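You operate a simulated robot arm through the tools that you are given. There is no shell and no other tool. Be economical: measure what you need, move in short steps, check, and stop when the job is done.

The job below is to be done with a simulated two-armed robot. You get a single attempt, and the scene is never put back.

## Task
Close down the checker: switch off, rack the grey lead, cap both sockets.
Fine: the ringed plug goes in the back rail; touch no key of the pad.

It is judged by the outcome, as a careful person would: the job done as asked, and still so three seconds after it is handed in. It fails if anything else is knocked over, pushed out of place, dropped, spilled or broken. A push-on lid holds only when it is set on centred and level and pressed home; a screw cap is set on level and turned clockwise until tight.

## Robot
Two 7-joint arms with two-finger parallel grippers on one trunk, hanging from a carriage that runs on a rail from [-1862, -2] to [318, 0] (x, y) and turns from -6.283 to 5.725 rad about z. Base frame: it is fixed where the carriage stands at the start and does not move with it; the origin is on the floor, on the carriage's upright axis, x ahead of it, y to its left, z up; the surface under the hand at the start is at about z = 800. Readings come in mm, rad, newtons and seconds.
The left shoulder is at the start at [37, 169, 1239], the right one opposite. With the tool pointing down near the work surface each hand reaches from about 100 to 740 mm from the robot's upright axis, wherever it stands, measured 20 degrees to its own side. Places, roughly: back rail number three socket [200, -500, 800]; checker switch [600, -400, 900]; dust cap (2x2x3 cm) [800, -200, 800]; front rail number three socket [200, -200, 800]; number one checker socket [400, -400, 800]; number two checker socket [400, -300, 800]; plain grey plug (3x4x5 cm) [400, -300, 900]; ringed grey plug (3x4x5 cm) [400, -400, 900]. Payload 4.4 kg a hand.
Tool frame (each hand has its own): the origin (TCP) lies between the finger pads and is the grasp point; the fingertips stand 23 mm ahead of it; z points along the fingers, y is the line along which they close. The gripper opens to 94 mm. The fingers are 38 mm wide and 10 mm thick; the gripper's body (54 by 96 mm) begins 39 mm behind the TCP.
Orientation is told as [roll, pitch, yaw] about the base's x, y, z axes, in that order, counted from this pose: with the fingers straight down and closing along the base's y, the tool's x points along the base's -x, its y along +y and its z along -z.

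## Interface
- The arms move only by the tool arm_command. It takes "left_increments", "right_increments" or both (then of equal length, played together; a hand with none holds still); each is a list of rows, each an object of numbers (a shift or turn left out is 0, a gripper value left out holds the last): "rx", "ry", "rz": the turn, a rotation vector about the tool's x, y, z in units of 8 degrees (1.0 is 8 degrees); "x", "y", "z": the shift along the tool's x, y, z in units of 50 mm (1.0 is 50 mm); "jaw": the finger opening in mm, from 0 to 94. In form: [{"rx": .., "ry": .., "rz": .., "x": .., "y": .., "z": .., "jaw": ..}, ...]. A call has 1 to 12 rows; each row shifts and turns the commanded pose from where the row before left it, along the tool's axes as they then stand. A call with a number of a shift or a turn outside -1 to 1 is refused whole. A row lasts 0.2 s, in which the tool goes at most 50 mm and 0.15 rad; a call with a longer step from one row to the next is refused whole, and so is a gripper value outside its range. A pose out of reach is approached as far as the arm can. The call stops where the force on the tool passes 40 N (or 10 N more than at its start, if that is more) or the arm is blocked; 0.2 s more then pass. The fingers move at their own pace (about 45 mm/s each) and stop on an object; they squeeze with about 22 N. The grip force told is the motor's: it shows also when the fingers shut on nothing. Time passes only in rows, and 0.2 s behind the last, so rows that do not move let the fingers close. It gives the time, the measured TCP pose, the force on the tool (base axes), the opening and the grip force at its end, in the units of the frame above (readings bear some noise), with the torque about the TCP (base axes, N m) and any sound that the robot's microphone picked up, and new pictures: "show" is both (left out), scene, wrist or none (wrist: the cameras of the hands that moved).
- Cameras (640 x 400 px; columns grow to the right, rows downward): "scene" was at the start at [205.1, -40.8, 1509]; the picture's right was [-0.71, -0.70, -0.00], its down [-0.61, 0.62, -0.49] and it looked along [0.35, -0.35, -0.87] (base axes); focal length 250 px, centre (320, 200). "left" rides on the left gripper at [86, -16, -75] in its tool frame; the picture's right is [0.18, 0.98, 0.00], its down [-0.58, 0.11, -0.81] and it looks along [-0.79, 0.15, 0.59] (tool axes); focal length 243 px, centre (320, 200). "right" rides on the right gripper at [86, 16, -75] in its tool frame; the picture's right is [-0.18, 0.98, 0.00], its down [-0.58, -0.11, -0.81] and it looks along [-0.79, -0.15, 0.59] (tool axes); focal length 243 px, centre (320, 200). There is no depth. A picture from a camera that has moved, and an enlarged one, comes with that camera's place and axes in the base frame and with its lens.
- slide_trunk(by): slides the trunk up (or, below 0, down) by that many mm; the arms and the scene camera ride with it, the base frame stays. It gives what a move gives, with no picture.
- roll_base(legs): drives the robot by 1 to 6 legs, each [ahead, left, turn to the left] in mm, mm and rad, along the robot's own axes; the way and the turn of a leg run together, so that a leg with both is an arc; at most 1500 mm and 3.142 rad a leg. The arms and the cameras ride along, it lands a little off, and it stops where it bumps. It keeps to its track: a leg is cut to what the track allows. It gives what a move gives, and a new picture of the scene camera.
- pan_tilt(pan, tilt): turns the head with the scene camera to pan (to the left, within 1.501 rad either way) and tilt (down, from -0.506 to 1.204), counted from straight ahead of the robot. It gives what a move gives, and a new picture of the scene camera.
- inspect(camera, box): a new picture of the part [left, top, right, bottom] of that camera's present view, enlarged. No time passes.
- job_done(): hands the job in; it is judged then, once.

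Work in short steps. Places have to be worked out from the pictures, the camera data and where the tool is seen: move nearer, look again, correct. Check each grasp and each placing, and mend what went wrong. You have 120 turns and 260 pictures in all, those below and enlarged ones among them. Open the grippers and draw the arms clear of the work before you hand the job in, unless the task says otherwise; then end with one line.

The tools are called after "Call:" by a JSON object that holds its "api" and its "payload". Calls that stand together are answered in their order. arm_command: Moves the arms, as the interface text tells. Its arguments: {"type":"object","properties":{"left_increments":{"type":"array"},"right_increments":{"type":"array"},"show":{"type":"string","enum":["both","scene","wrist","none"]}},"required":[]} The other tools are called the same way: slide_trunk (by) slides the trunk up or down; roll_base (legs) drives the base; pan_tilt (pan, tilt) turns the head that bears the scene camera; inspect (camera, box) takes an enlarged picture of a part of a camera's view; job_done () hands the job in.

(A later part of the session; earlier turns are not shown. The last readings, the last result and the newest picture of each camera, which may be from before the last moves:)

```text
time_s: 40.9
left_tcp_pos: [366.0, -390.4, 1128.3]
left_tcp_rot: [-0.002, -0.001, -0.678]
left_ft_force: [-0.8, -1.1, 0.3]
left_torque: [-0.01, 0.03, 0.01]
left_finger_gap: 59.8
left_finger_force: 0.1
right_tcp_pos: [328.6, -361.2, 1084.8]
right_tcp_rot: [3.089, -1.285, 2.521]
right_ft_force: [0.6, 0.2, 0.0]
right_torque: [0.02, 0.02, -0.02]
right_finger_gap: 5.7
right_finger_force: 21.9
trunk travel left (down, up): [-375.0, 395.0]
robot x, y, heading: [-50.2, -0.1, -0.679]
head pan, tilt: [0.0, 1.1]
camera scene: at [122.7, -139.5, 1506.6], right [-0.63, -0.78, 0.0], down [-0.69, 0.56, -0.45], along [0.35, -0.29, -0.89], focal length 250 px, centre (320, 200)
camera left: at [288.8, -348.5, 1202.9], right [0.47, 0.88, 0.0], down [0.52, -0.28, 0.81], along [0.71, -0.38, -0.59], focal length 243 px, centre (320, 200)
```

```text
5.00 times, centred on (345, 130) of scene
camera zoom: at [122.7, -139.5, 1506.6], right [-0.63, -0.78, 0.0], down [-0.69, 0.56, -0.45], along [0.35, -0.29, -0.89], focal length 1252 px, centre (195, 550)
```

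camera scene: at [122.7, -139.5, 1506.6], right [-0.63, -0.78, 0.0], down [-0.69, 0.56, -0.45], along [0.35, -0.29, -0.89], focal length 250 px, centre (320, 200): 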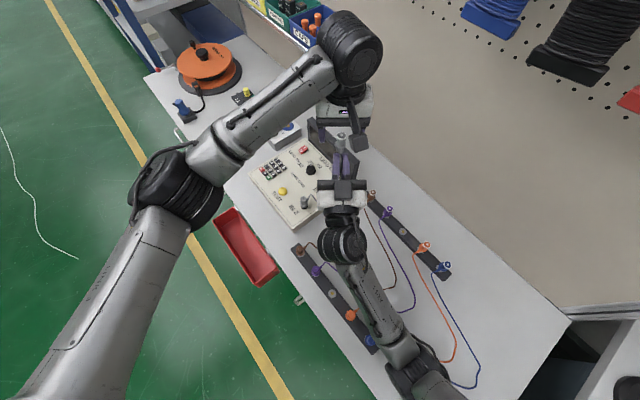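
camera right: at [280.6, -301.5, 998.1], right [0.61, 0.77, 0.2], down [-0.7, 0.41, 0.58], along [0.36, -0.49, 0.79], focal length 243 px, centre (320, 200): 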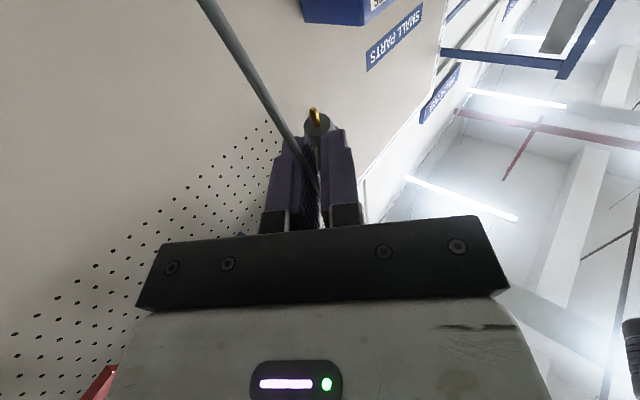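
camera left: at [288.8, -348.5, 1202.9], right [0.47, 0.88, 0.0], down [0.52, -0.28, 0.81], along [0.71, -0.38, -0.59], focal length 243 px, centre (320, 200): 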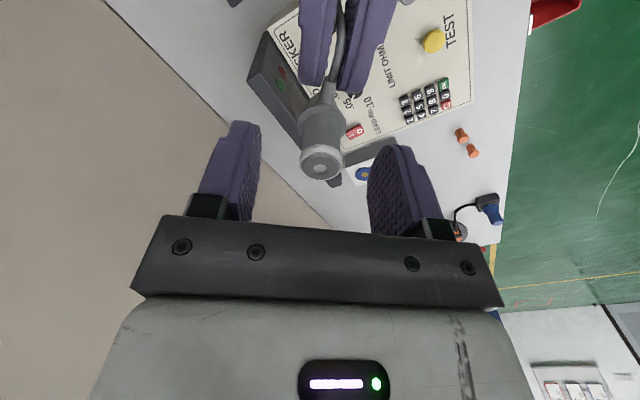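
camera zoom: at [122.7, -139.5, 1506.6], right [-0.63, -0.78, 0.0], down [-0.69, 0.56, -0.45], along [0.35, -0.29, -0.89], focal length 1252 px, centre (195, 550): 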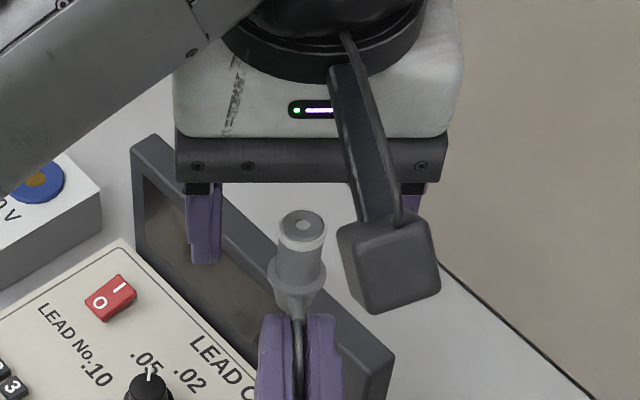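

The plug is centred between the left fingers; I close them.

Call:
{"api": "arm_command", "payload": {"left_increments": [{"jaw": 0}, {}, {}, {}, {}], "show": "wrist"}}

Call:
{"api": "inspect", "payload": {"camera": "left", "box": [220, 30, 420, 230]}}

Call:
{"api": "inspect", "payload": {"camera": "scene", "box": [295, 90, 395, 170]}}

```text
time_s: 42.1
left_tcp_pos: [366.5, -390.2, 1130.3]
left_tcp_rot: [0.0, -0.002, -0.68]
left_ft_force: [-2.4, -7.1, 0.0]
left_torque: [-0.22, 0.08, 0.2]
left_finger_gap: 16.6
left_finger_force: 22.1
right_tcp_pos: [328.7, -359.5, 1084.1]
right_tcp_rot: [3.088, -1.286, 2.52]
right_ft_force: [3.0, 8.3, -0.8]
right_torque: [-0.11, 0.07, 0.17]
right_finger_gap: 6.1
right_finger_force: 21.6
trunk travel left (down, up): [-375.0, 395.0]
robot x, y, heading: [-52.4, 0.7, -0.677]
head pan, tilt: [0.0, 1.1]
camera left: at [288.6, -348.5, 1203.1], right [0.47, 0.88, 0.0], down [0.52, -0.28, 0.81], along [0.71, -0.38, -0.59], focal length 243 px, centre (320, 200)
```

left: 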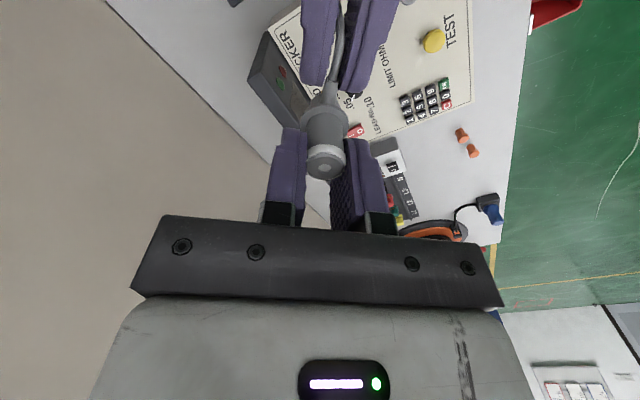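

```text
2.00 times, centred on (320, 130) of left
camera zoom: at [288.6, -348.5, 1203.1], right [0.47, 0.88, 0.0], down [0.52, -0.28, 0.81], along [0.71, -0.38, -0.59], focal length 485 px, centre (320, 340)
```

zoom: 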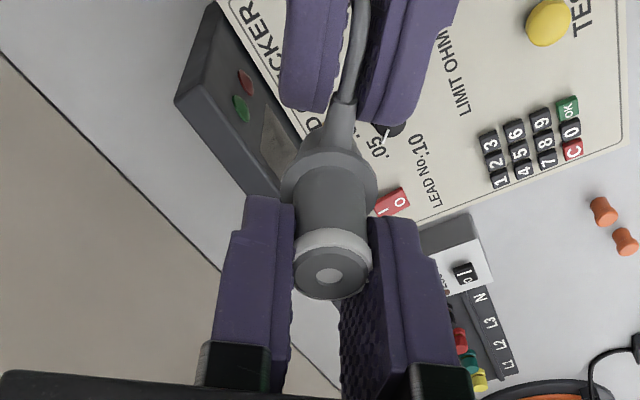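

```text
5.00 times, centred on (345, 130) of scene
camera zoom: at [122.7, -139.5, 1506.5], right [-0.63, -0.78, 0.0], down [-0.69, 0.56, -0.45], along [0.35, -0.29, -0.89], focal length 1252 px, centre (195, 550)
```

zoom: 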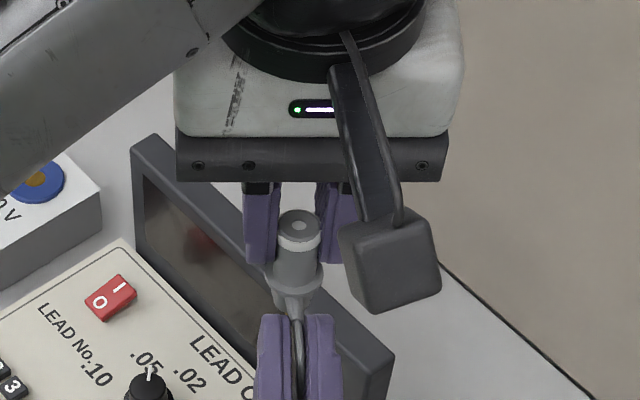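

The left hand has the barrel (16.6 mm). I open the right fingers and withdraw the right hand straight back.

Call:
{"api": "arm_command", "payload": {"right_increments": [{"jaw": 24}, {}, {"z": -0.3}, {"z": -0.5}, {"z": -0.7}, {"z": -0.7}, {}], "show": "scene"}}

Call:
{"api": "inspect", "payload": {"camera": "left", "box": [220, 30, 420, 230]}}

Call:
{"api": "inspect", "payload": {"camera": "scene", "box": [295, 90, 395, 170]}}

```text
time_s: 43.7
left_tcp_pos: [367.7, -390.4, 1128.4]
left_tcp_rot: [0.001, 0.002, -0.678]
left_ft_force: [-0.4, 0.2, -0.3]
left_torque: [-0.03, 0.0, -0.04]
left_finger_gap: 16.7
left_finger_force: 22.1
right_tcp_pos: [246.3, -298.8, 1052.4]
right_tcp_rot: [-3.074, -1.266, 2.409]
right_ft_force: [-0.3, 0.8, -0.7]
right_torque: [-0.03, -0.03, 0.0]
right_finger_gap: 24.1
right_finger_force: 0.0
trunk travel left (down, up): [-375.0, 395.0]
robot x, y, heading: [-50.9, -3.8, -0.674]
head pan, tilt: [0.0, 1.1]
camera scene: at [123.2, -139.5, 1506.7], right [-0.63, -0.78, 0.0], down [-0.69, 0.56, -0.45], along [0.35, -0.29, -0.89], focal length 250 px, centre (320, 200)
```

scene: 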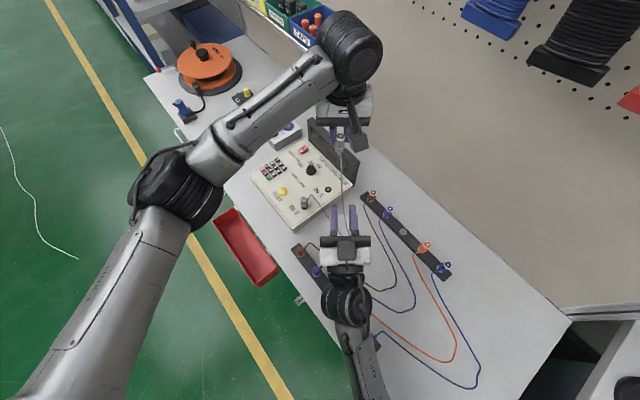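

```text
2.00 times, centred on (320, 130) of left
camera zoom: at [289.5, -348.4, 1203.2], right [0.47, 0.88, 0.0], down [0.52, -0.28, 0.81], along [0.71, -0.38, -0.59], focal length 485 px, centre (320, 340)
```

zoom: 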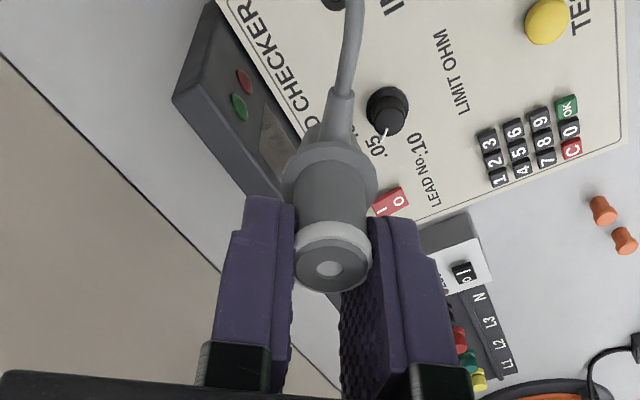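

```text
5.00 times, centred on (345, 130) of scene
camera zoom: at [123.2, -139.5, 1506.7], right [-0.63, -0.78, 0.0], down [-0.69, 0.56, -0.45], along [0.35, -0.29, -0.89], focal length 1252 px, centre (195, 550)
```

zoom: 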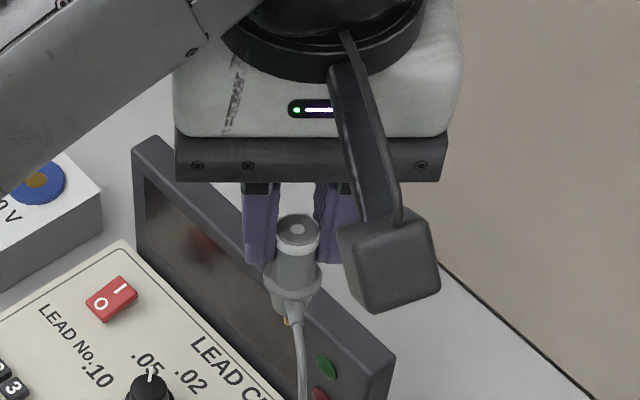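

Handover is good. To re-grasp it properly with the right hand, I'll park the plug back upright in IN 1 with the left hand. First I retract the right hand to its side and begin turning it down again.

Call:
{"api": "arm_command", "payload": {"right_increments": [{"z": -0.8}, {"z": -0.6}, {"y": -0.8}, {"y": -0.8}, {"y": -0.8}, {"y": -0.8}, {"ry": 0.95}, {"ry": 0.95}, {"ry": 0.95}, {"ry": 0.95}, {"ry": 0.95}, {"ry": 0.95}], "show": "none"}}

Call:
{"api": "arm_command", "payload": {"right_increments": [{"ry": 0.95}, {"ry": 0.95}, {"ry": 0.95}, {"ry": 0.95}, {"ry": 0.95}, {"ry": 0.95}, {"ry": 0.95}, {}], "show": "scene"}}

```text
time_s: 46.3
left_tcp_pos: [367.0, -389.3, 1129.2]
left_tcp_rot: [0.0, 0.001, -0.678]
left_ft_force: [0.1, -0.7, 0.0]
left_torque: [-0.02, 0.02, -0.02]
left_finger_gap: 16.6
left_finger_force: 22.0
right_tcp_pos: [134.3, -397.3, 978.5]
right_tcp_rot: [0.03, -1.057, -0.699]
right_ft_force: [0.6, -0.3, 0.3]
right_torque: [0.02, 0.01, 0.0]
right_finger_gap: 24.0
right_finger_force: 0.1
right hand out of reach, approached as far as the arm can: row 8, 9, 10, 11, 12
trunk travel left (down, up): [-375.0, 395.0]
robot x, y, heading: [-53.5, -0.9, -0.686]
head pan, tilt: [0.0, 1.1]
```

```text
time_s: 48.1
left_tcp_pos: [366.2, -389.4, 1129.3]
left_tcp_rot: [0.001, 0.0, -0.678]
left_ft_force: [-0.3, -0.1, -0.5]
left_torque: [-0.02, -0.02, 0.02]
left_finger_gap: 16.4
left_finger_force: 22.5
right_tcp_pos: [132.5, -396.7, 979.2]
right_tcp_rot: [0.015, -0.129, -0.677]
right_ft_force: [0.1, -0.2, -0.3]
right_torque: [-0.01, 0.0, 0.01]
right_finger_gap: 23.8
right_finger_force: 0.0
trunk travel left (down, up): [-375.0, 395.0]
robot x, y, heading: [-49.8, -0.6, -0.678]
head pan, tilt: [0.0, 1.1]
camera scene: at [122.6, -138.8, 1506.4], right [-0.63, -0.78, 0.0], down [-0.69, 0.56, -0.45], along [0.35, -0.28, -0.89], focal length 250 px, centre (320, 200)
```

scene: 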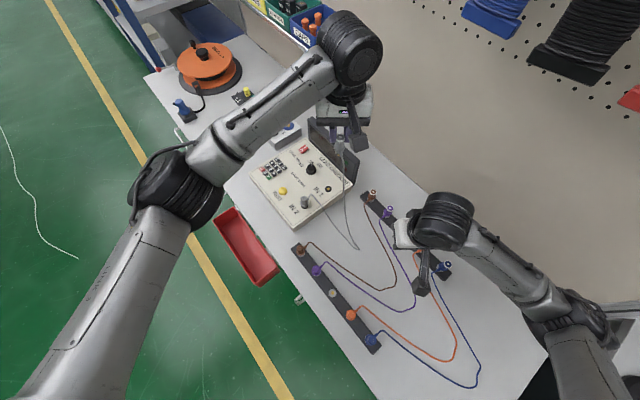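

Right hand is out of the way. Now the left hand carries the plug above IN 1 and lowers to just above the socket.

Call:
{"api": "arm_command", "payload": {"left_increments": [{"x": -0.37, "y": 0.18}, {"x": -0.37, "y": 0.18}, {"z": 0.7}, {"z": 0.7}, {"z": 0.7}, {"z": 0.7}, {"z": 0.7}, {"z": 0.4}, {}], "right_increments": [{"ry": 0.46, "z": -0.4}, {"ry": 0.46, "z": -0.4}, {}, {}, {}, {}, {}, {}, {}], "show": "both"}}

Call:
{"api": "inspect", "payload": {"camera": "left", "box": [240, 20, 400, 180]}}

Call:
{"api": "inspect", "payload": {"camera": "scene", "box": [280, 130, 380, 220]}}

Call:
{"api": "inspect", "payload": {"camera": "right", "box": [320, 100, 640, 300]}}

```text
time_s: 50.1
left_tcp_pos: [407.7, -401.0, 934.4]
left_tcp_rot: [-0.002, 0.001, -0.679]
left_ft_force: [0.1, 0.6, 0.4]
left_torque: [-0.02, -0.05, 0.01]
left_finger_gap: 16.6
left_finger_force: 22.2
right_tcp_pos: [129.3, -395.2, 1019.2]
right_tcp_rot: [0.016, -0.004, -0.673]
right_ft_force: [-0.5, 0.0, 0.2]
right_torque: [-0.01, 0.01, 0.0]
right_finger_gap: 23.7
right_finger_force: 0.2
trunk travel left (down, up): [-375.0, 395.0]
robot x, y, heading: [-51.5, 0.5, -0.684]
head pan, tilt: [0.0, 1.1]
camera scene: at [122.8, -139.6, 1506.6], right [-0.63, -0.78, 0.0], down [-0.69, 0.56, -0.45], along [0.35, -0.29, -0.89], focal length 250 px, centre (320, 200)
camera right: at [70.9, -330.9, 1093.4], right [0.76, 0.65, 0.02], down [0.38, -0.45, 0.81], along [0.54, -0.6, -0.59], focal length 243 px, centre (320, 200)
camera left: at [329.6, -358.6, 1008.4], right [0.47, 0.88, 0.0], down [0.52, -0.28, 0.81], along [0.71, -0.38, -0.59], focal length 243 px, centre (320, 200)
```

scene: 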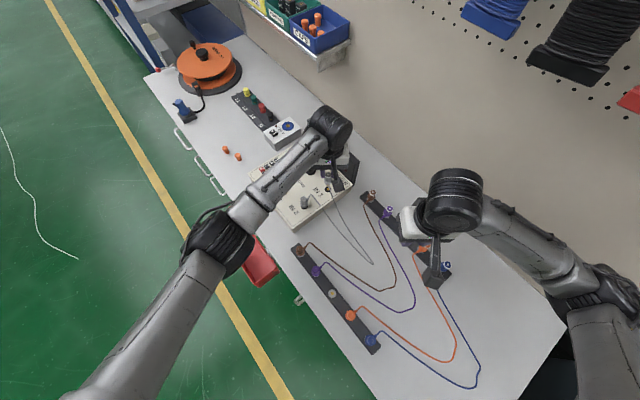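
right: 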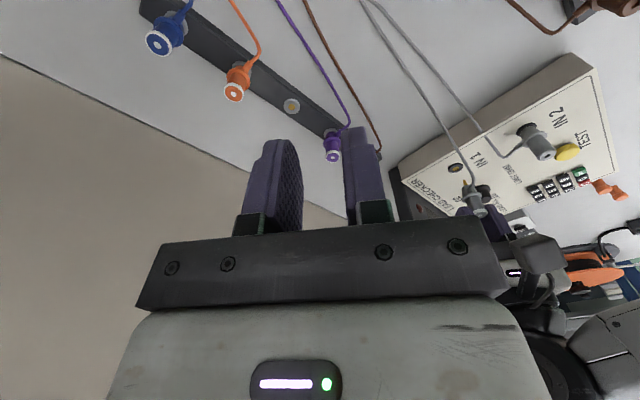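
left: 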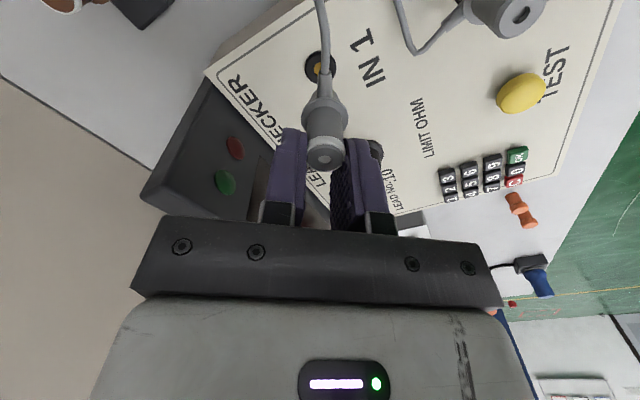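

```text
2.50 times, centred on (320, 100) of left
camera zoom: at [329.6, -358.6, 1008.4], right [0.47, 0.88, 0.0], down [0.52, -0.28, 0.81], along [0.71, -0.38, -0.59], focal length 606 px, centre (320, 450)
```

zoom: 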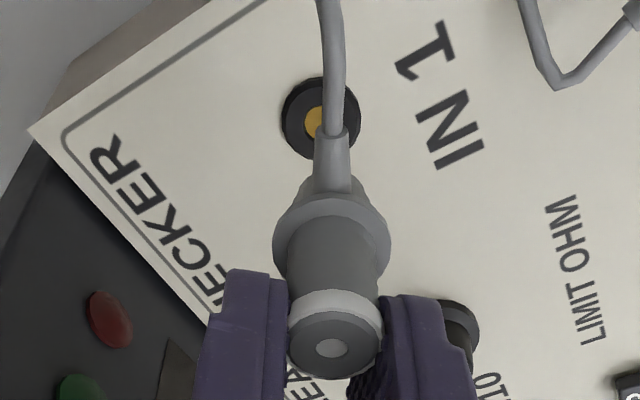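

```text
4.44 times, centred on (330, 175) of scene
camera zoom: at [122.8, -139.6, 1506.6], right [-0.63, -0.78, 0.0], down [-0.69, 0.56, -0.45], along [0.35, -0.29, -0.89], focal length 1113 px, centre (276, 311)
```

zoom: 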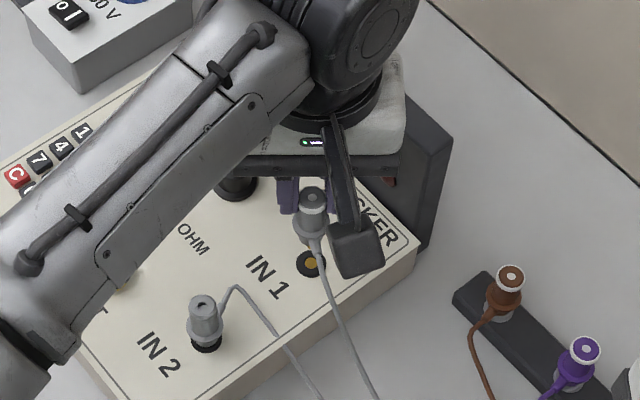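

```text
2.00 times, centred on (480, 200) of right
camera zoom: at [70.9, -330.9, 1093.4], right [0.76, 0.65, 0.02], down [0.38, -0.45, 0.81], along [0.54, -0.6, -0.59], focal length 485 px, centre (0, 200)
```

zoom: 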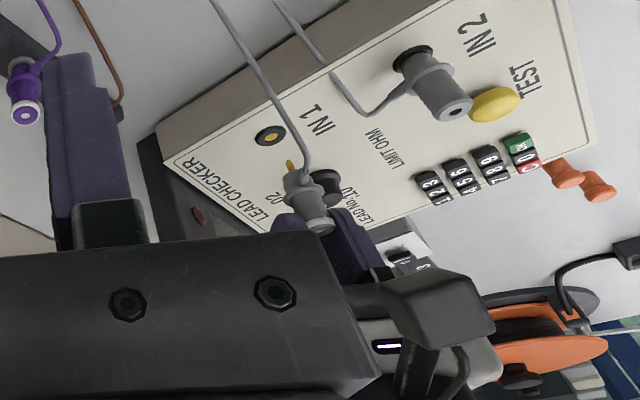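

The cameras show the held plug leans about 11° (pin end toward the robot), and the panel top is near z 848. I correct the tilt and centre over the hole at about (396.5, -393.5).

Call:
{"api": "arm_command", "payload": {"left_increments": [{"x": 0.19, "y": -0.045}, {"ry": -0.72}, {"ry": -0.72}, {}], "show": "none"}}

Call:
{"api": "inspect", "payload": {"camera": "left", "box": [260, 20, 380, 140]}}

Call:
{"api": "inspect", "payload": {"camera": "scene", "box": [300, 165, 350, 205]}}

Call:
{"api": "inspect", "payload": {"camera": "right", "box": [420, 150, 540, 240]}}

```text
time_s: 51.1
left_tcp_pos: [398.8, -396.0, 934.0]
left_tcp_rot: [0.001, -0.202, -0.68]
left_ft_force: [-0.5, 0.0, 0.5]
left_torque: [0.0, 0.03, -0.03]
left_finger_gap: 16.8
left_finger_force: 22.0
right_tcp_pos: [131.4, -396.0, 1018.9]
right_tcp_rot: [0.016, -0.002, -0.671]
right_ft_force: [0.5, 1.0, 0.5]
right_torque: [0.0, -0.02, 0.0]
right_finger_gap: 24.1
right_finger_force: 0.0
trunk travel left (down, up): [-375.0, 395.0]
robot x, y, heading: [-53.5, -4.6, -0.684]
head pan, tilt: [0.0, 1.1]
```

```text
3.33 times, centred on (320, 80) of left
camera zoom: at [310.2, -346.2, 989.3], right [0.48, 0.88, -0.04], down [0.39, -0.17, 0.91], along [0.79, -0.45, -0.42], focal length 809 px, centre (320, 600)
```

zoom: 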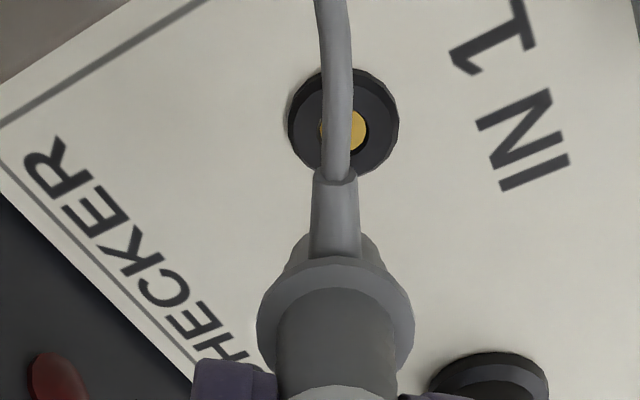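

```text
10.00 times, centred on (325, 185) of scene
camera zoom: at [122.8, -139.6, 1506.6], right [-0.63, -0.78, 0.0], down [-0.69, 0.56, -0.45], along [0.35, -0.29, -0.89], focal length 2504 px, centre (270, 350)
```

zoom: 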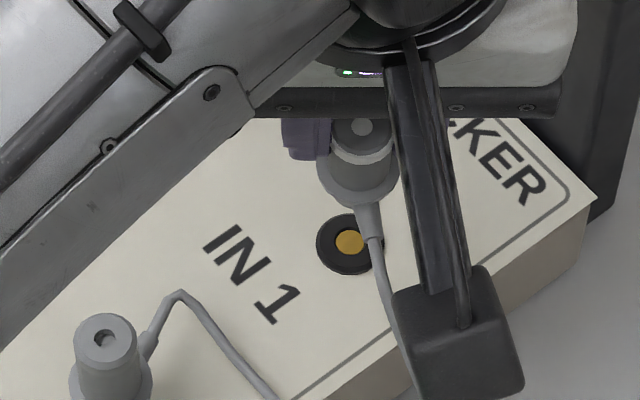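

```text
4.44 times, centred on (480, 195) of right
camera zoom: at [70.9, -331.0, 1093.5], right [0.76, 0.65, 0.02], down [0.38, -0.45, 0.81], along [0.54, -0.6, -0.59], focal length 1078 px, centre (-391, 222)
```

zoom: 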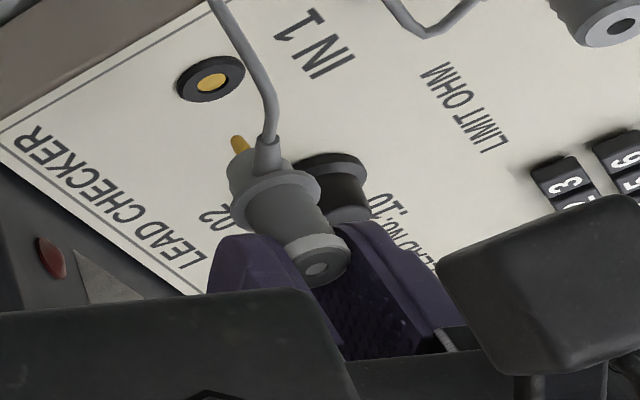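

Alignment is within a couple of mm; I nudge slightly, lower to just above the socket, and compare from all three cameras again.

Call:
{"api": "arm_command", "payload": {"left_increments": [{"x": -0.03, "y": 0.02}, {"z": 0.12, "x": 0.025}, {"z": 0.11, "x": 0.02}, {}], "show": "none"}}

Call:
{"api": "inspect", "payload": {"camera": "left", "box": [260, 20, 380, 140]}}

Call:
{"api": "inspect", "payload": {"camera": "scene", "box": [310, 170, 350, 200]}}

Call:
{"api": "inspect", "payload": {"camera": "right", "box": [440, 160, 500, 220]}}

```text
time_s: 52.1
left_tcp_pos: [398.8, -394.9, 923.0]
left_tcp_rot: [-0.001, -0.202, -0.679]
left_ft_force: [0.1, 0.7, 0.8]
left_torque: [-0.02, 0.02, 0.04]
left_finger_gap: 16.5
left_finger_force: 22.3
right_tcp_pos: [130.3, -396.3, 1020.1]
right_tcp_rot: [0.016, -0.003, -0.671]
right_ft_force: [0.3, 0.0, 0.6]
right_torque: [0.01, 0.0, 0.01]
right_finger_gap: 24.0
right_finger_force: 0.0
trunk travel left (down, up): [-375.0, 395.0]
robot x, y, heading: [-49.5, 0.7, -0.682]
head pan, tilt: [0.0, 1.1]
```

```text
3.33 times, centred on (320, 80) of left
camera zoom: at [310.8, -345.9, 977.8], right [0.48, 0.88, -0.04], down [0.39, -0.17, 0.91], along [0.79, -0.45, -0.42], focal length 809 px, centre (320, 600)
```

zoom: 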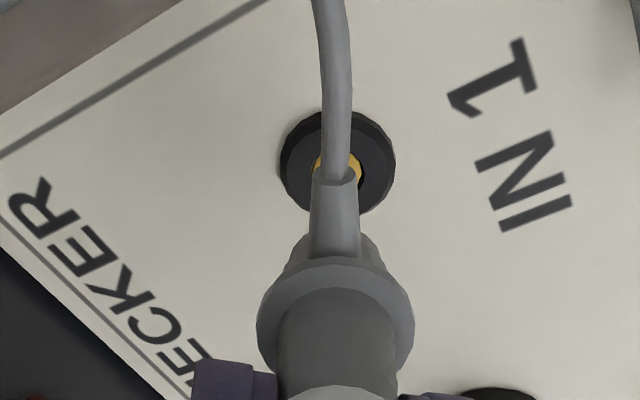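

```text
13.33 times, centred on (330, 185) of scene
camera zoom: at [122.7, -139.5, 1506.5], right [-0.63, -0.78, 0.0], down [-0.69, 0.56, -0.45], along [0.35, -0.29, -0.89], focal length 3339 px, centre (187, 400)
```

zoom: 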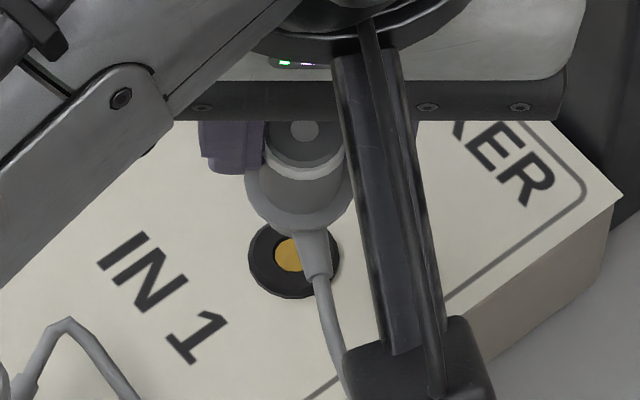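

```text
6.67 times, centred on (470, 190) of right
camera zoom: at [70.8, -330.8, 1093.4], right [0.76, 0.65, 0.02], down [0.38, -0.45, 0.81], along [0.54, -0.6, -0.59], focal length 1618 px, centre (-680, 267)
```

zoom: 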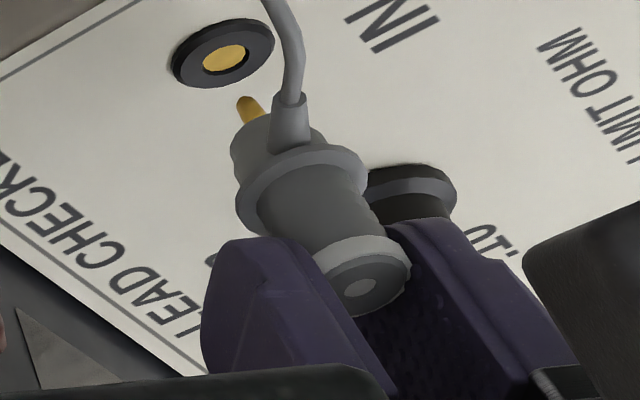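

Re-deriving with proper perspective, the original lean was only ~3°, so I over-corrected. I raise a little, rotate back ~8.5°, and measure again.

Call:
{"api": "arm_command", "payload": {"left_increments": [{"z": -0.16}, {"ry": 0.55}, {"ry": 0.5}, {}], "show": "none"}}

Call:
{"api": "inspect", "payload": {"camera": "left", "box": [260, 20, 380, 140]}}

Call:
{"api": "inspect", "payload": {"camera": "scene", "box": [300, 165, 350, 205]}}

Call:
{"api": "inspect", "payload": {"camera": "right", "box": [440, 130, 560, 220]}}

```text
time_s: 53.1
left_tcp_pos: [398.0, -393.4, 929.9]
left_tcp_rot: [-0.001, -0.055, -0.678]
left_ft_force: [-0.5, -0.5, -0.7]
left_torque: [-0.01, -0.03, 0.02]
left_finger_gap: 16.6
left_finger_force: 21.9
right_tcp_pos: [130.1, -396.1, 1018.6]
right_tcp_rot: [0.016, -0.004, -0.673]
right_ft_force: [0.9, -0.5, -0.3]
right_torque: [0.01, 0.0, 0.01]
right_finger_gap: 24.2
right_finger_force: 0.1
trunk travel left (down, up): [-375.0, 395.0]
robot x, y, heading: [-48.1, 2.3, -0.683]
head pan, tilt: [0.0, 1.1]
```

```text
3.33 times, centred on (320, 80) of left
camera zoom: at [317.1, -350.1, 1000.0], right [0.47, 0.88, -0.01], down [0.49, -0.25, 0.84], along [0.73, -0.4, -0.55], focal length 809 px, centre (320, 600)
```

zoom: 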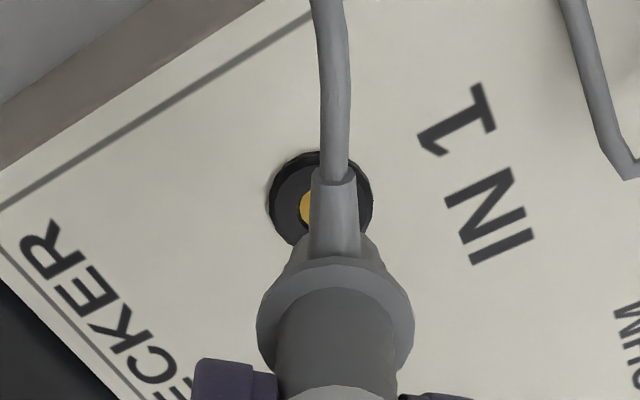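

```text
10.00 times, centred on (325, 185) of scene
camera zoom: at [122.6, -139.5, 1506.5], right [-0.63, -0.78, 0.0], down [-0.69, 0.56, -0.45], along [0.35, -0.29, -0.89], focal length 2504 px, centre (270, 350)
```

zoom: 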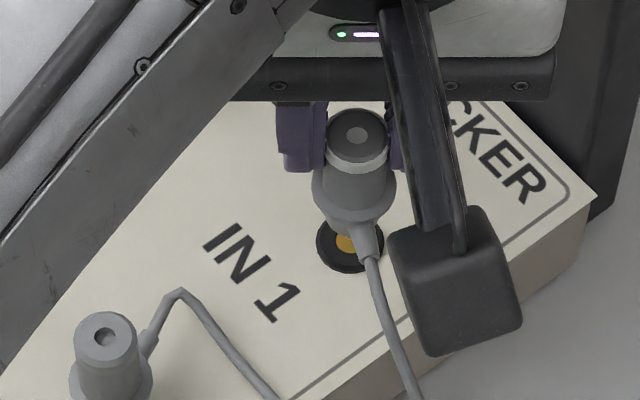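

```text
4.44 times, centred on (500, 175) of right
camera zoom: at [70.7, -330.7, 1093.4], right [0.76, 0.65, 0.02], down [0.38, -0.45, 0.81], along [0.54, -0.6, -0.59], focal length 1078 px, centre (-480, 311)
```

zoom: 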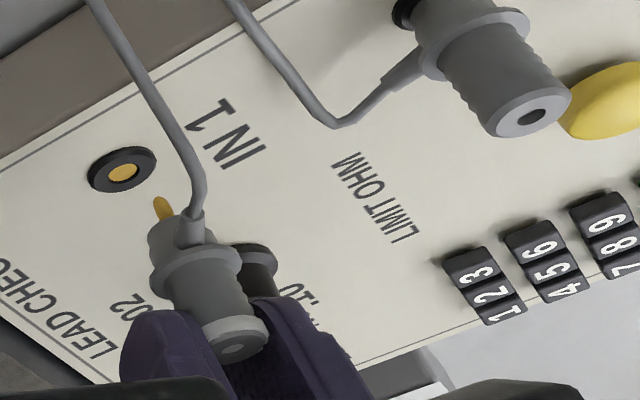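

Now the plug reads vertical, about 10 mm short of the hole (toward the robot). I shift it forward 10 mm and check.

Call:
{"api": "arm_command", "payload": {"left_increments": [{"x": -0.2, "y": -0.024}, {"z": 0.1}, {}], "show": "none"}}

Call:
{"api": "inspect", "payload": {"camera": "left", "box": [260, 20, 380, 140]}}

Call:
{"api": "inspect", "payload": {"camera": "scene", "box": [290, 165, 350, 220]}}

Call:
{"api": "inspect", "payload": {"camera": "right", "box": [440, 130, 560, 220]}}

```text
time_s: 53.9
left_tcp_pos: [406.6, -400.9, 926.3]
left_tcp_rot: [0.001, -0.053, -0.677]
left_ft_force: [0.4, -0.2, -0.6]
left_torque: [0.02, 0.04, -0.01]
left_finger_gap: 16.7
left_finger_force: 21.8
right_tcp_pos: [129.9, -396.6, 1018.7]
right_tcp_rot: [0.017, -0.003, -0.671]
right_ft_force: [1.0, -0.2, -0.5]
right_torque: [0.01, 0.01, 0.01]
right_finger_gap: 23.8
right_finger_force: 0.1
trunk travel left (down, up): [-375.0, 395.0]
robot x, y, heading: [-50.8, -1.1, -0.676]
head pan, tilt: [0.0, 1.1]
```

```text
3.33 times, centred on (320, 80) of left
camera zoom: at [324.9, -357.7, 995.5], right [0.47, 0.88, -0.01], down [0.49, -0.25, 0.84], along [0.73, -0.4, -0.55], focal length 809 px, centre (320, 600)
```

zoom: 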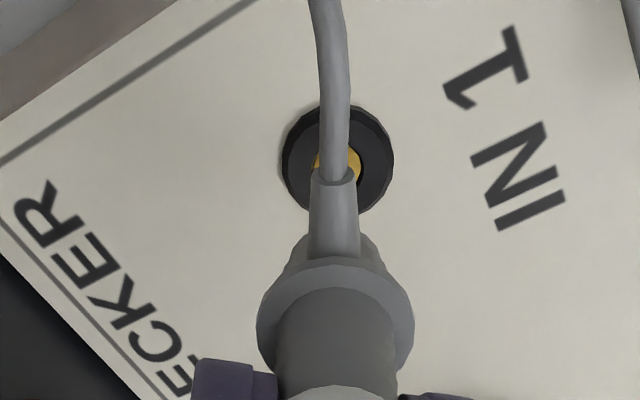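

```text
7.27 times, centred on (320, 192) of scene
camera zoom: at [122.8, -139.6, 1506.6], right [-0.63, -0.78, 0.0], down [-0.69, 0.56, -0.45], along [0.35, -0.29, -0.89], focal length 1822 px, centre (320, 254)
```

zoom: 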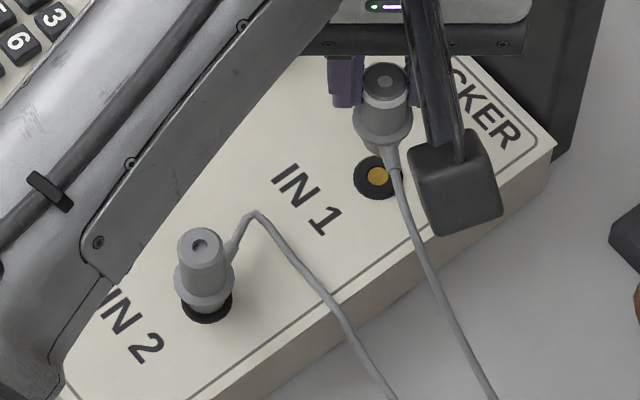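

```text
4.44 times, centred on (500, 175) of right
camera zoom: at [70.9, -331.0, 1093.5], right [0.76, 0.65, 0.02], down [0.38, -0.45, 0.81], along [0.54, -0.6, -0.59], focal length 1078 px, centre (-480, 311)
```

zoom: 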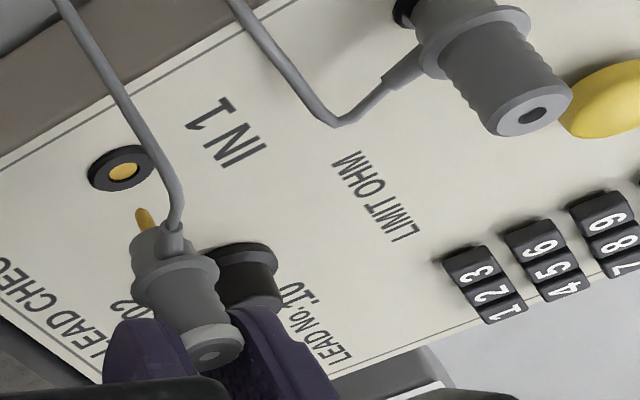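

Nearly aligned (about 2 mm short). I nudge forward 2 mm and lower slowly toward the socket, watching the force.

Call:
{"api": "arm_command", "payload": {"left_increments": [{"x": -0.04}, {"z": 0.1}, {"z": 0.1}, {"z": 0.1}, {"z": 0.06}, {}], "show": "none"}}

Call:
{"api": "inspect", "payload": {"camera": "right", "box": [440, 150, 520, 220]}}

Call:
{"api": "inspect", "payload": {"camera": "scene", "box": [290, 165, 350, 220]}}

```text
time_s: 55.3
left_tcp_pos: [407.6, -403.5, 909.0]
left_tcp_rot: [-0.001, -0.054, -0.678]
left_ft_force: [-0.6, -0.1, 0.2]
left_torque: [-0.03, 0.02, 0.03]
left_finger_gap: 16.4
left_finger_force: 21.9
right_tcp_pos: [130.8, -396.2, 1018.0]
right_tcp_rot: [0.016, -0.004, -0.672]
right_ft_force: [0.1, 0.3, 0.9]
right_torque: [0.03, 0.0, 0.02]
right_finger_gap: 23.9
right_finger_force: 0.1
trunk travel left (down, up): [-375.0, 395.0]
robot x, y, heading: [-48.3, -3.3, -0.685]
head pan, tilt: [0.0, 1.1]
```

```text
5.71 times, centred on (480, 185) of right
camera zoom: at [70.8, -330.8, 1093.4], right [0.76, 0.65, 0.02], down [0.38, -0.45, 0.81], along [0.54, -0.6, -0.59], focal length 1386 px, centre (-594, 286)
```

zoom: 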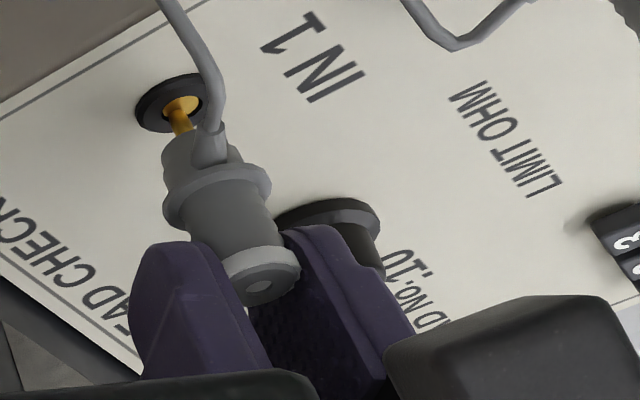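

```text
7.27 times, centred on (320, 192) of scene
camera zoom: at [122.7, -139.5, 1506.5], right [-0.63, -0.78, 0.0], down [-0.69, 0.56, -0.45], along [0.35, -0.29, -0.89], focal length 1822 px, centre (320, 254)
```

zoom: 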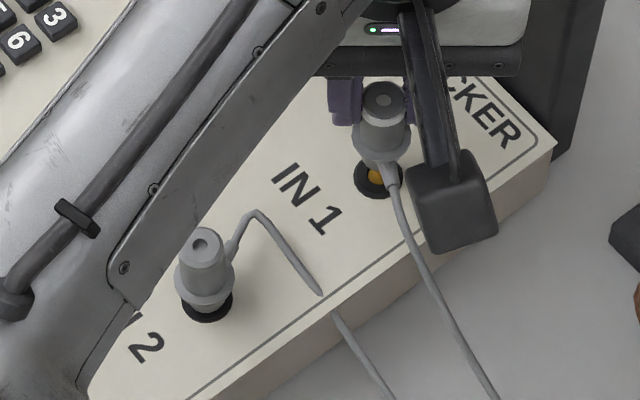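

The pin sits right over the gold contact. I continue down in small steps.

Call:
{"api": "arm_command", "payload": {"left_increments": [{"z": 0.06}, {"z": 0.06}, {"z": 0.06}, {"z": 0.06}, {}], "show": "none"}}

Call:
{"api": "inspect", "payload": {"camera": "right", "box": [440, 150, 520, 220]}}

Call:
{"api": "inspect", "payload": {"camera": "left", "box": [260, 40, 380, 160]}}

```text
time_s: 56.5
left_tcp_pos: [409.5, -403.6, 896.5]
left_tcp_rot: [0.0, -0.055, -0.681]
left_ft_force: [-3.7, 9.9, 18.2]
left_torque: [0.26, 0.24, -0.16]
left_finger_gap: 16.7
left_finger_force: 22.4
right_tcp_pos: [131.3, -393.5, 1018.2]
right_tcp_rot: [0.015, -0.005, -0.671]
right_ft_force: [-0.5, -0.5, 0.0]
right_torque: [0.01, 0.02, 0.03]
right_finger_gap: 24.3
right_finger_force: 0.1
trunk travel left (down, up): [-375.0, 395.0]
robot x, y, heading: [-52.1, -4.5, -0.682]
head pan, tilt: [0.0, 1.1]
```

```text
5.71 times, centred on (480, 185) of right
camera zoom: at [71.2, -330.0, 1093.4], right [0.76, 0.65, 0.02], down [0.38, -0.46, 0.81], along [0.54, -0.6, -0.59], focal length 1386 px, centre (-594, 286)
```

zoom: 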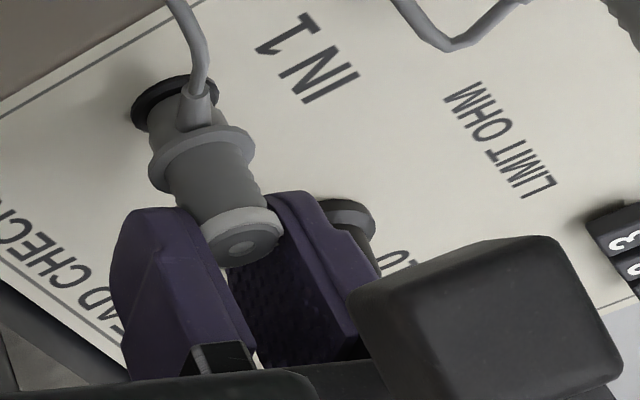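

```text
3.33 times, centred on (320, 100) of left
camera zoom: at [327.9, -359.5, 965.5], right [0.48, 0.88, -0.01], down [0.48, -0.25, 0.84], along [0.73, -0.4, -0.55], focal length 809 px, centre (320, 533)
```

zoom: 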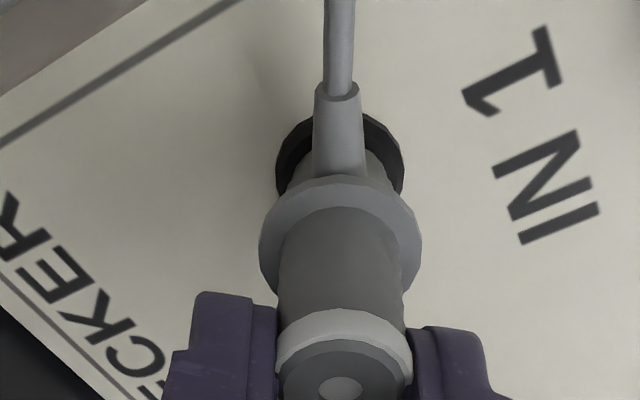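

The pin has entered the socket. A slight further press, then release and lift the left hand.

Call:
{"api": "arm_command", "payload": {"left_increments": [{"z": 0.04}, {}, {"jaw": 40}, {}, {}, {"z": -0.5}, {"z": -0.7}, {}], "show": "none"}}

Call:
{"api": "inspect", "payload": {"camera": "right", "box": [440, 110, 560, 220]}}

Call:
{"api": "inspect", "payload": {"camera": "scene", "box": [290, 165, 350, 220]}}

```text
time_s: 58.3
left_tcp_pos: [408.0, -403.1, 953.3]
left_tcp_rot: [-0.001, -0.053, -0.679]
left_ft_force: [0.4, 0.1, 0.8]
left_torque: [-0.01, -0.04, 0.0]
left_finger_gap: 40.0
left_finger_force: 0.0
right_tcp_pos: [129.7, -396.1, 1019.1]
right_tcp_rot: [0.015, -0.004, -0.672]
right_ft_force: [-0.3, -0.9, 0.5]
right_torque: [-0.02, -0.01, -0.02]
right_finger_gap: 23.8
right_finger_force: 0.0
trunk travel left (down, up): [-375.0, 395.0]
robot x, y, heading: [-50.2, 0.9, -0.682]
head pan, tilt: [0.0, 1.1]
```

```text
3.64 times, centred on (500, 165) of right
camera zoom: at [70.6, -330.7, 1093.3], right [0.76, 0.65, 0.02], down [0.38, -0.45, 0.81], along [0.54, -0.6, -0.59], focal length 882 px, centre (-334, 327)
```

zoom: 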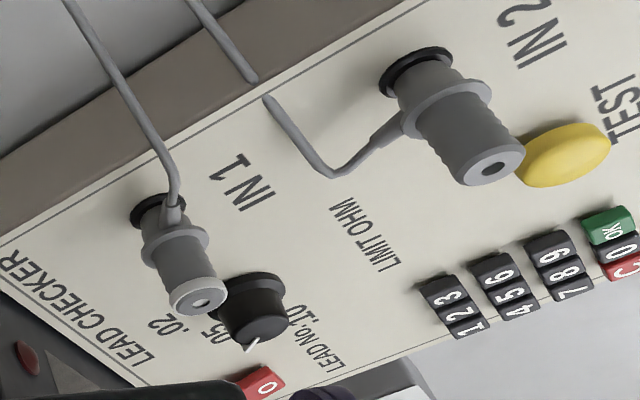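

```text
7.27 times, centred on (320, 192) of scene
camera zoom: at [122.6, -139.4, 1506.5], right [-0.63, -0.78, 0.0], down [-0.69, 0.56, -0.45], along [0.35, -0.29, -0.89], focal length 1822 px, centre (320, 254)
```

zoom: 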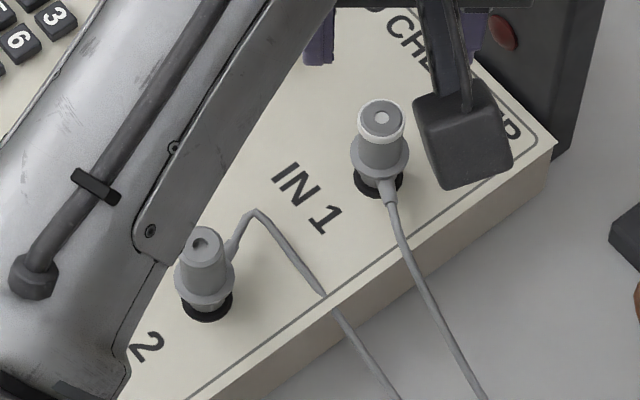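

The ringed plug is upright in IN 1 again. I withdraw the left hand up and to its side, and bring the right hand toward IN 1.

Call:
{"api": "arm_command", "payload": {"left_increments": [{"z": -0.9}, {"z": -0.9}, {"z": -0.9}, {"z": -0.9}, {"y": 0.9, "x": 0.3}, {"y": 0.9, "x": 0.3}, {"y": 0.9, "x": 0.3}, {"y": 0.9, "x": 0.3}, {"y": 0.9, "x": 0.3}, {"y": 0.9}, {"y": 0.9}, {}], "right_increments": [{}, {}, {}, {}, {}, {"rx": 0.1}, {"x": -0.7, "y": 0.56, "jaw": 50}, {"x": -0.7, "y": 0.56}, {"x": -0.7, "y": 0.56}, {"x": -0.7, "y": 0.56}, {"x": -0.7, "y": 0.56}, {"x": -0.7, "y": 0.56}], "show": "scene"}}

Call:
{"api": "inspect", "payload": {"camera": "right", "box": [240, 0, 440, 200]}}

Call:
{"api": "inspect", "payload": {"camera": "scene", "box": [290, 165, 350, 220]}}

```text
time_s: 60.9
left_tcp_pos: [538.8, -106.5, 1128.6]
left_tcp_rot: [0.001, -0.054, -0.681]
left_ft_force: [-0.7, -0.3, 0.6]
left_torque: [0.02, 0.01, -0.01]
left_finger_gap: 39.9
left_finger_force: 0.0
right_tcp_pos: [400.7, -394.2, 1019.4]
right_tcp_rot: [0.001, -0.004, -0.671]
right_ft_force: [0.3, -0.1, 0.4]
right_torque: [0.0, 0.01, 0.02]
right_finger_gap: 50.1
right_finger_force: 0.1
trunk travel left (down, up): [-375.0, 395.0]
robot x, y, heading: [-49.6, 4.4, -0.679]
head pan, tilt: [0.0, 1.1]
camera scene: at [123.4, -139.6, 1506.7], right [-0.63, -0.78, 0.0], down [-0.69, 0.56, -0.45], along [0.35, -0.29, -0.89], focal length 250 px, centre (320, 200)
```

scene: 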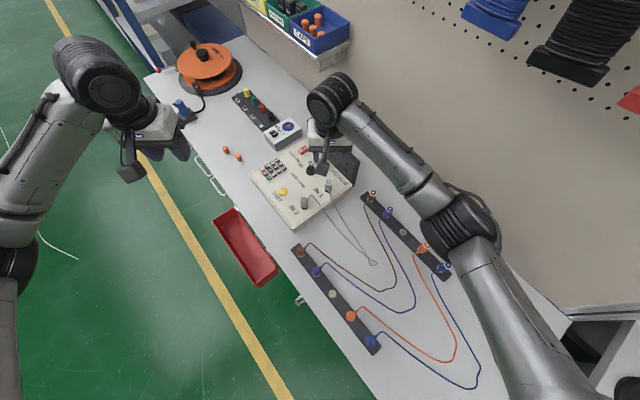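

```text
2.00 times, centred on (340, 100) of right
camera zoom: at [342.0, -328.0, 1093.6], right [0.76, 0.65, 0.0], down [0.38, -0.45, 0.81], along [0.53, -0.61, -0.59], focal length 485 px, centre (280, 400)
```

zoom: 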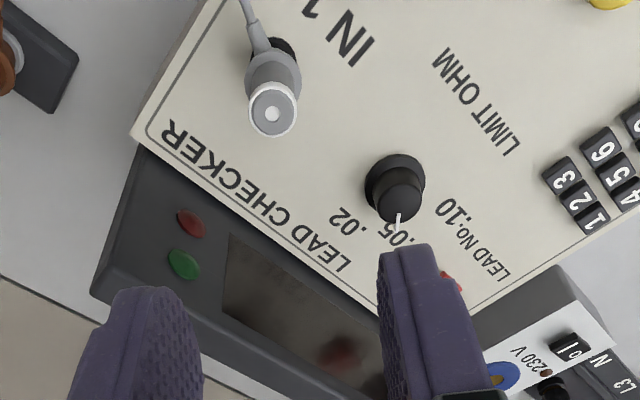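

```text
7.27 times, centred on (320, 192) of scene
camera zoom: at [123.4, -139.6, 1506.7], right [-0.63, -0.78, 0.0], down [-0.69, 0.56, -0.45], along [0.35, -0.29, -0.89], focal length 1822 px, centre (320, 254)
```

zoom: 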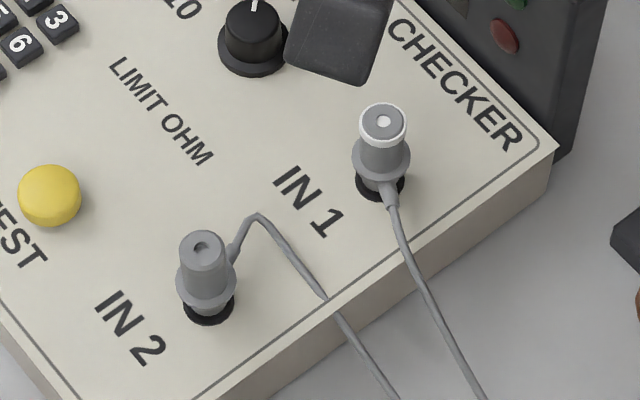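

Ring at about (398, -395). I descend with the right hand and grip the barrel at z≈888.

Call:
{"api": "arm_command", "payload": {"right_increments": [{"z": 0.7, "y": -0.03}, {"z": 0.7}, {"z": 0.6}, {"z": 0.4}, {"z": 0.22}, {}, {"jaw": 0}, {}, {}, {}, {}], "show": "wrist"}}

```text
time_s: 63.3
left_tcp_pos: [537.4, -105.8, 1130.2]
left_tcp_rot: [0.002, -0.054, -0.68]
left_ft_force: [0.1, -0.9, 0.3]
left_torque: [0.02, 0.02, 0.02]
left_finger_gap: 40.0
left_finger_force: 0.2
right_tcp_pos: [399.4, -395.5, 889.2]
right_tcp_rot: [0.001, -0.004, -0.673]
right_ft_force: [3.4, 3.7, -1.7]
right_torque: [0.08, -0.09, -0.07]
right_finger_gap: 22.4
right_finger_force: 22.1
trunk travel left (down, up): [-375.0, 395.0]
robot x, y, heading: [-51.8, -2.2, -0.677]
head pan, tilt: [0.0, 1.1]
camera right: at [339.9, -329.4, 962.7], right [0.76, 0.65, 0.0], down [0.38, -0.45, 0.81], along [0.53, -0.61, -0.59], focal length 243 px, centre (320, 200)
```

right: 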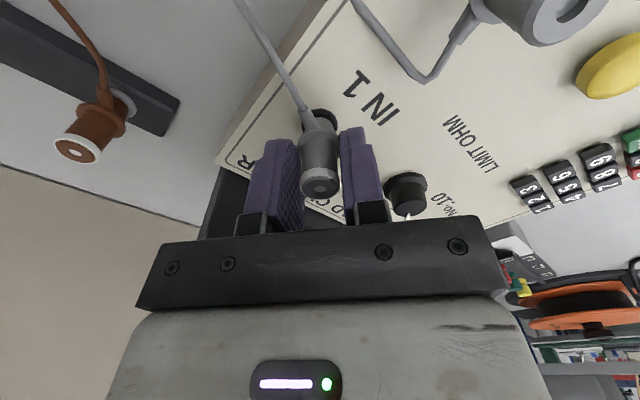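

The gap reads 22 mm rather than 17; I look closer.

Call:
{"api": "inspect", "payload": {"camera": "right", "box": [260, 80, 380, 220]}}

```text
2.86 times, centred on (320, 150) of right
camera zoom: at [339.9, -329.4, 962.7], right [0.76, 0.65, 0.0], down [0.38, -0.45, 0.81], along [0.53, -0.61, -0.59], focal length 693 px, centre (320, 343)
```

zoom: 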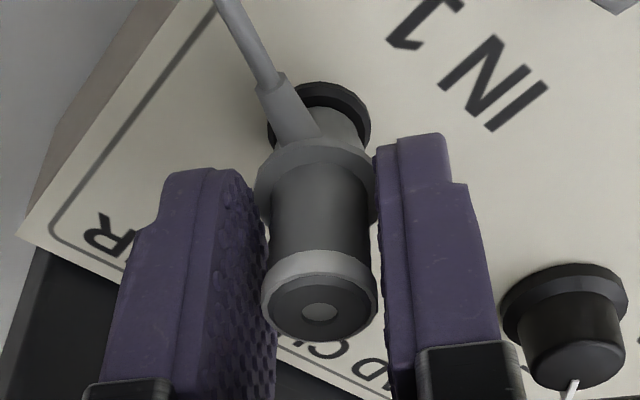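

The tips are catching the flange edge. I open, raise 5 mm and close again.

Call:
{"api": "arm_command", "payload": {"right_increments": [{"jaw": 40}, {}, {"z": -0.12}, {"jaw": 0}, {}, {}, {}, {}], "show": "none"}}

Call:
{"api": "inspect", "payload": {"camera": "right", "box": [260, 80, 380, 220]}}

```text
time_s: 65.1
left_tcp_pos: [538.4, -104.9, 1129.0]
left_tcp_rot: [0.002, -0.055, -0.679]
left_ft_force: [-0.2, -0.7, -0.2]
left_torque: [0.03, 0.0, 0.0]
left_finger_gap: 39.7
left_finger_force: 0.0
right_tcp_pos: [399.3, -396.0, 895.0]
right_tcp_rot: [0.002, -0.003, -0.672]
right_ft_force: [4.1, 6.3, 2.2]
right_torque: [0.04, 0.0, -0.04]
right_finger_gap: 16.6
right_finger_force: 22.3
trunk travel left (down, up): [-375.0, 395.0]
robot x, y, heading: [-54.3, -0.6, -0.677]
head pan, tilt: [0.0, 1.1]
```

```text
2.86 times, centred on (320, 150) of right
camera zoom: at [340.0, -329.6, 969.0], right [0.76, 0.65, 0.0], down [0.38, -0.45, 0.81], along [0.53, -0.61, -0.59], focal length 693 px, centre (320, 343)
```

zoom: 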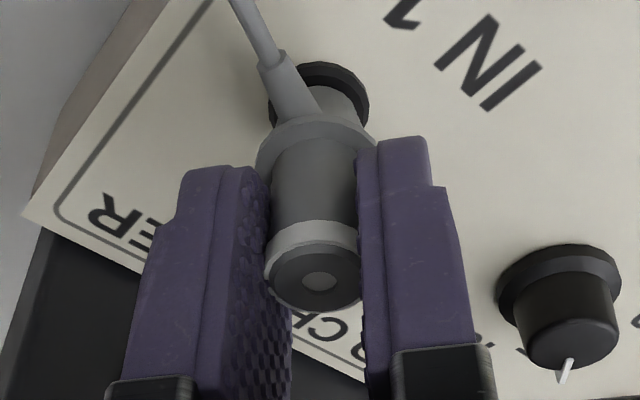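

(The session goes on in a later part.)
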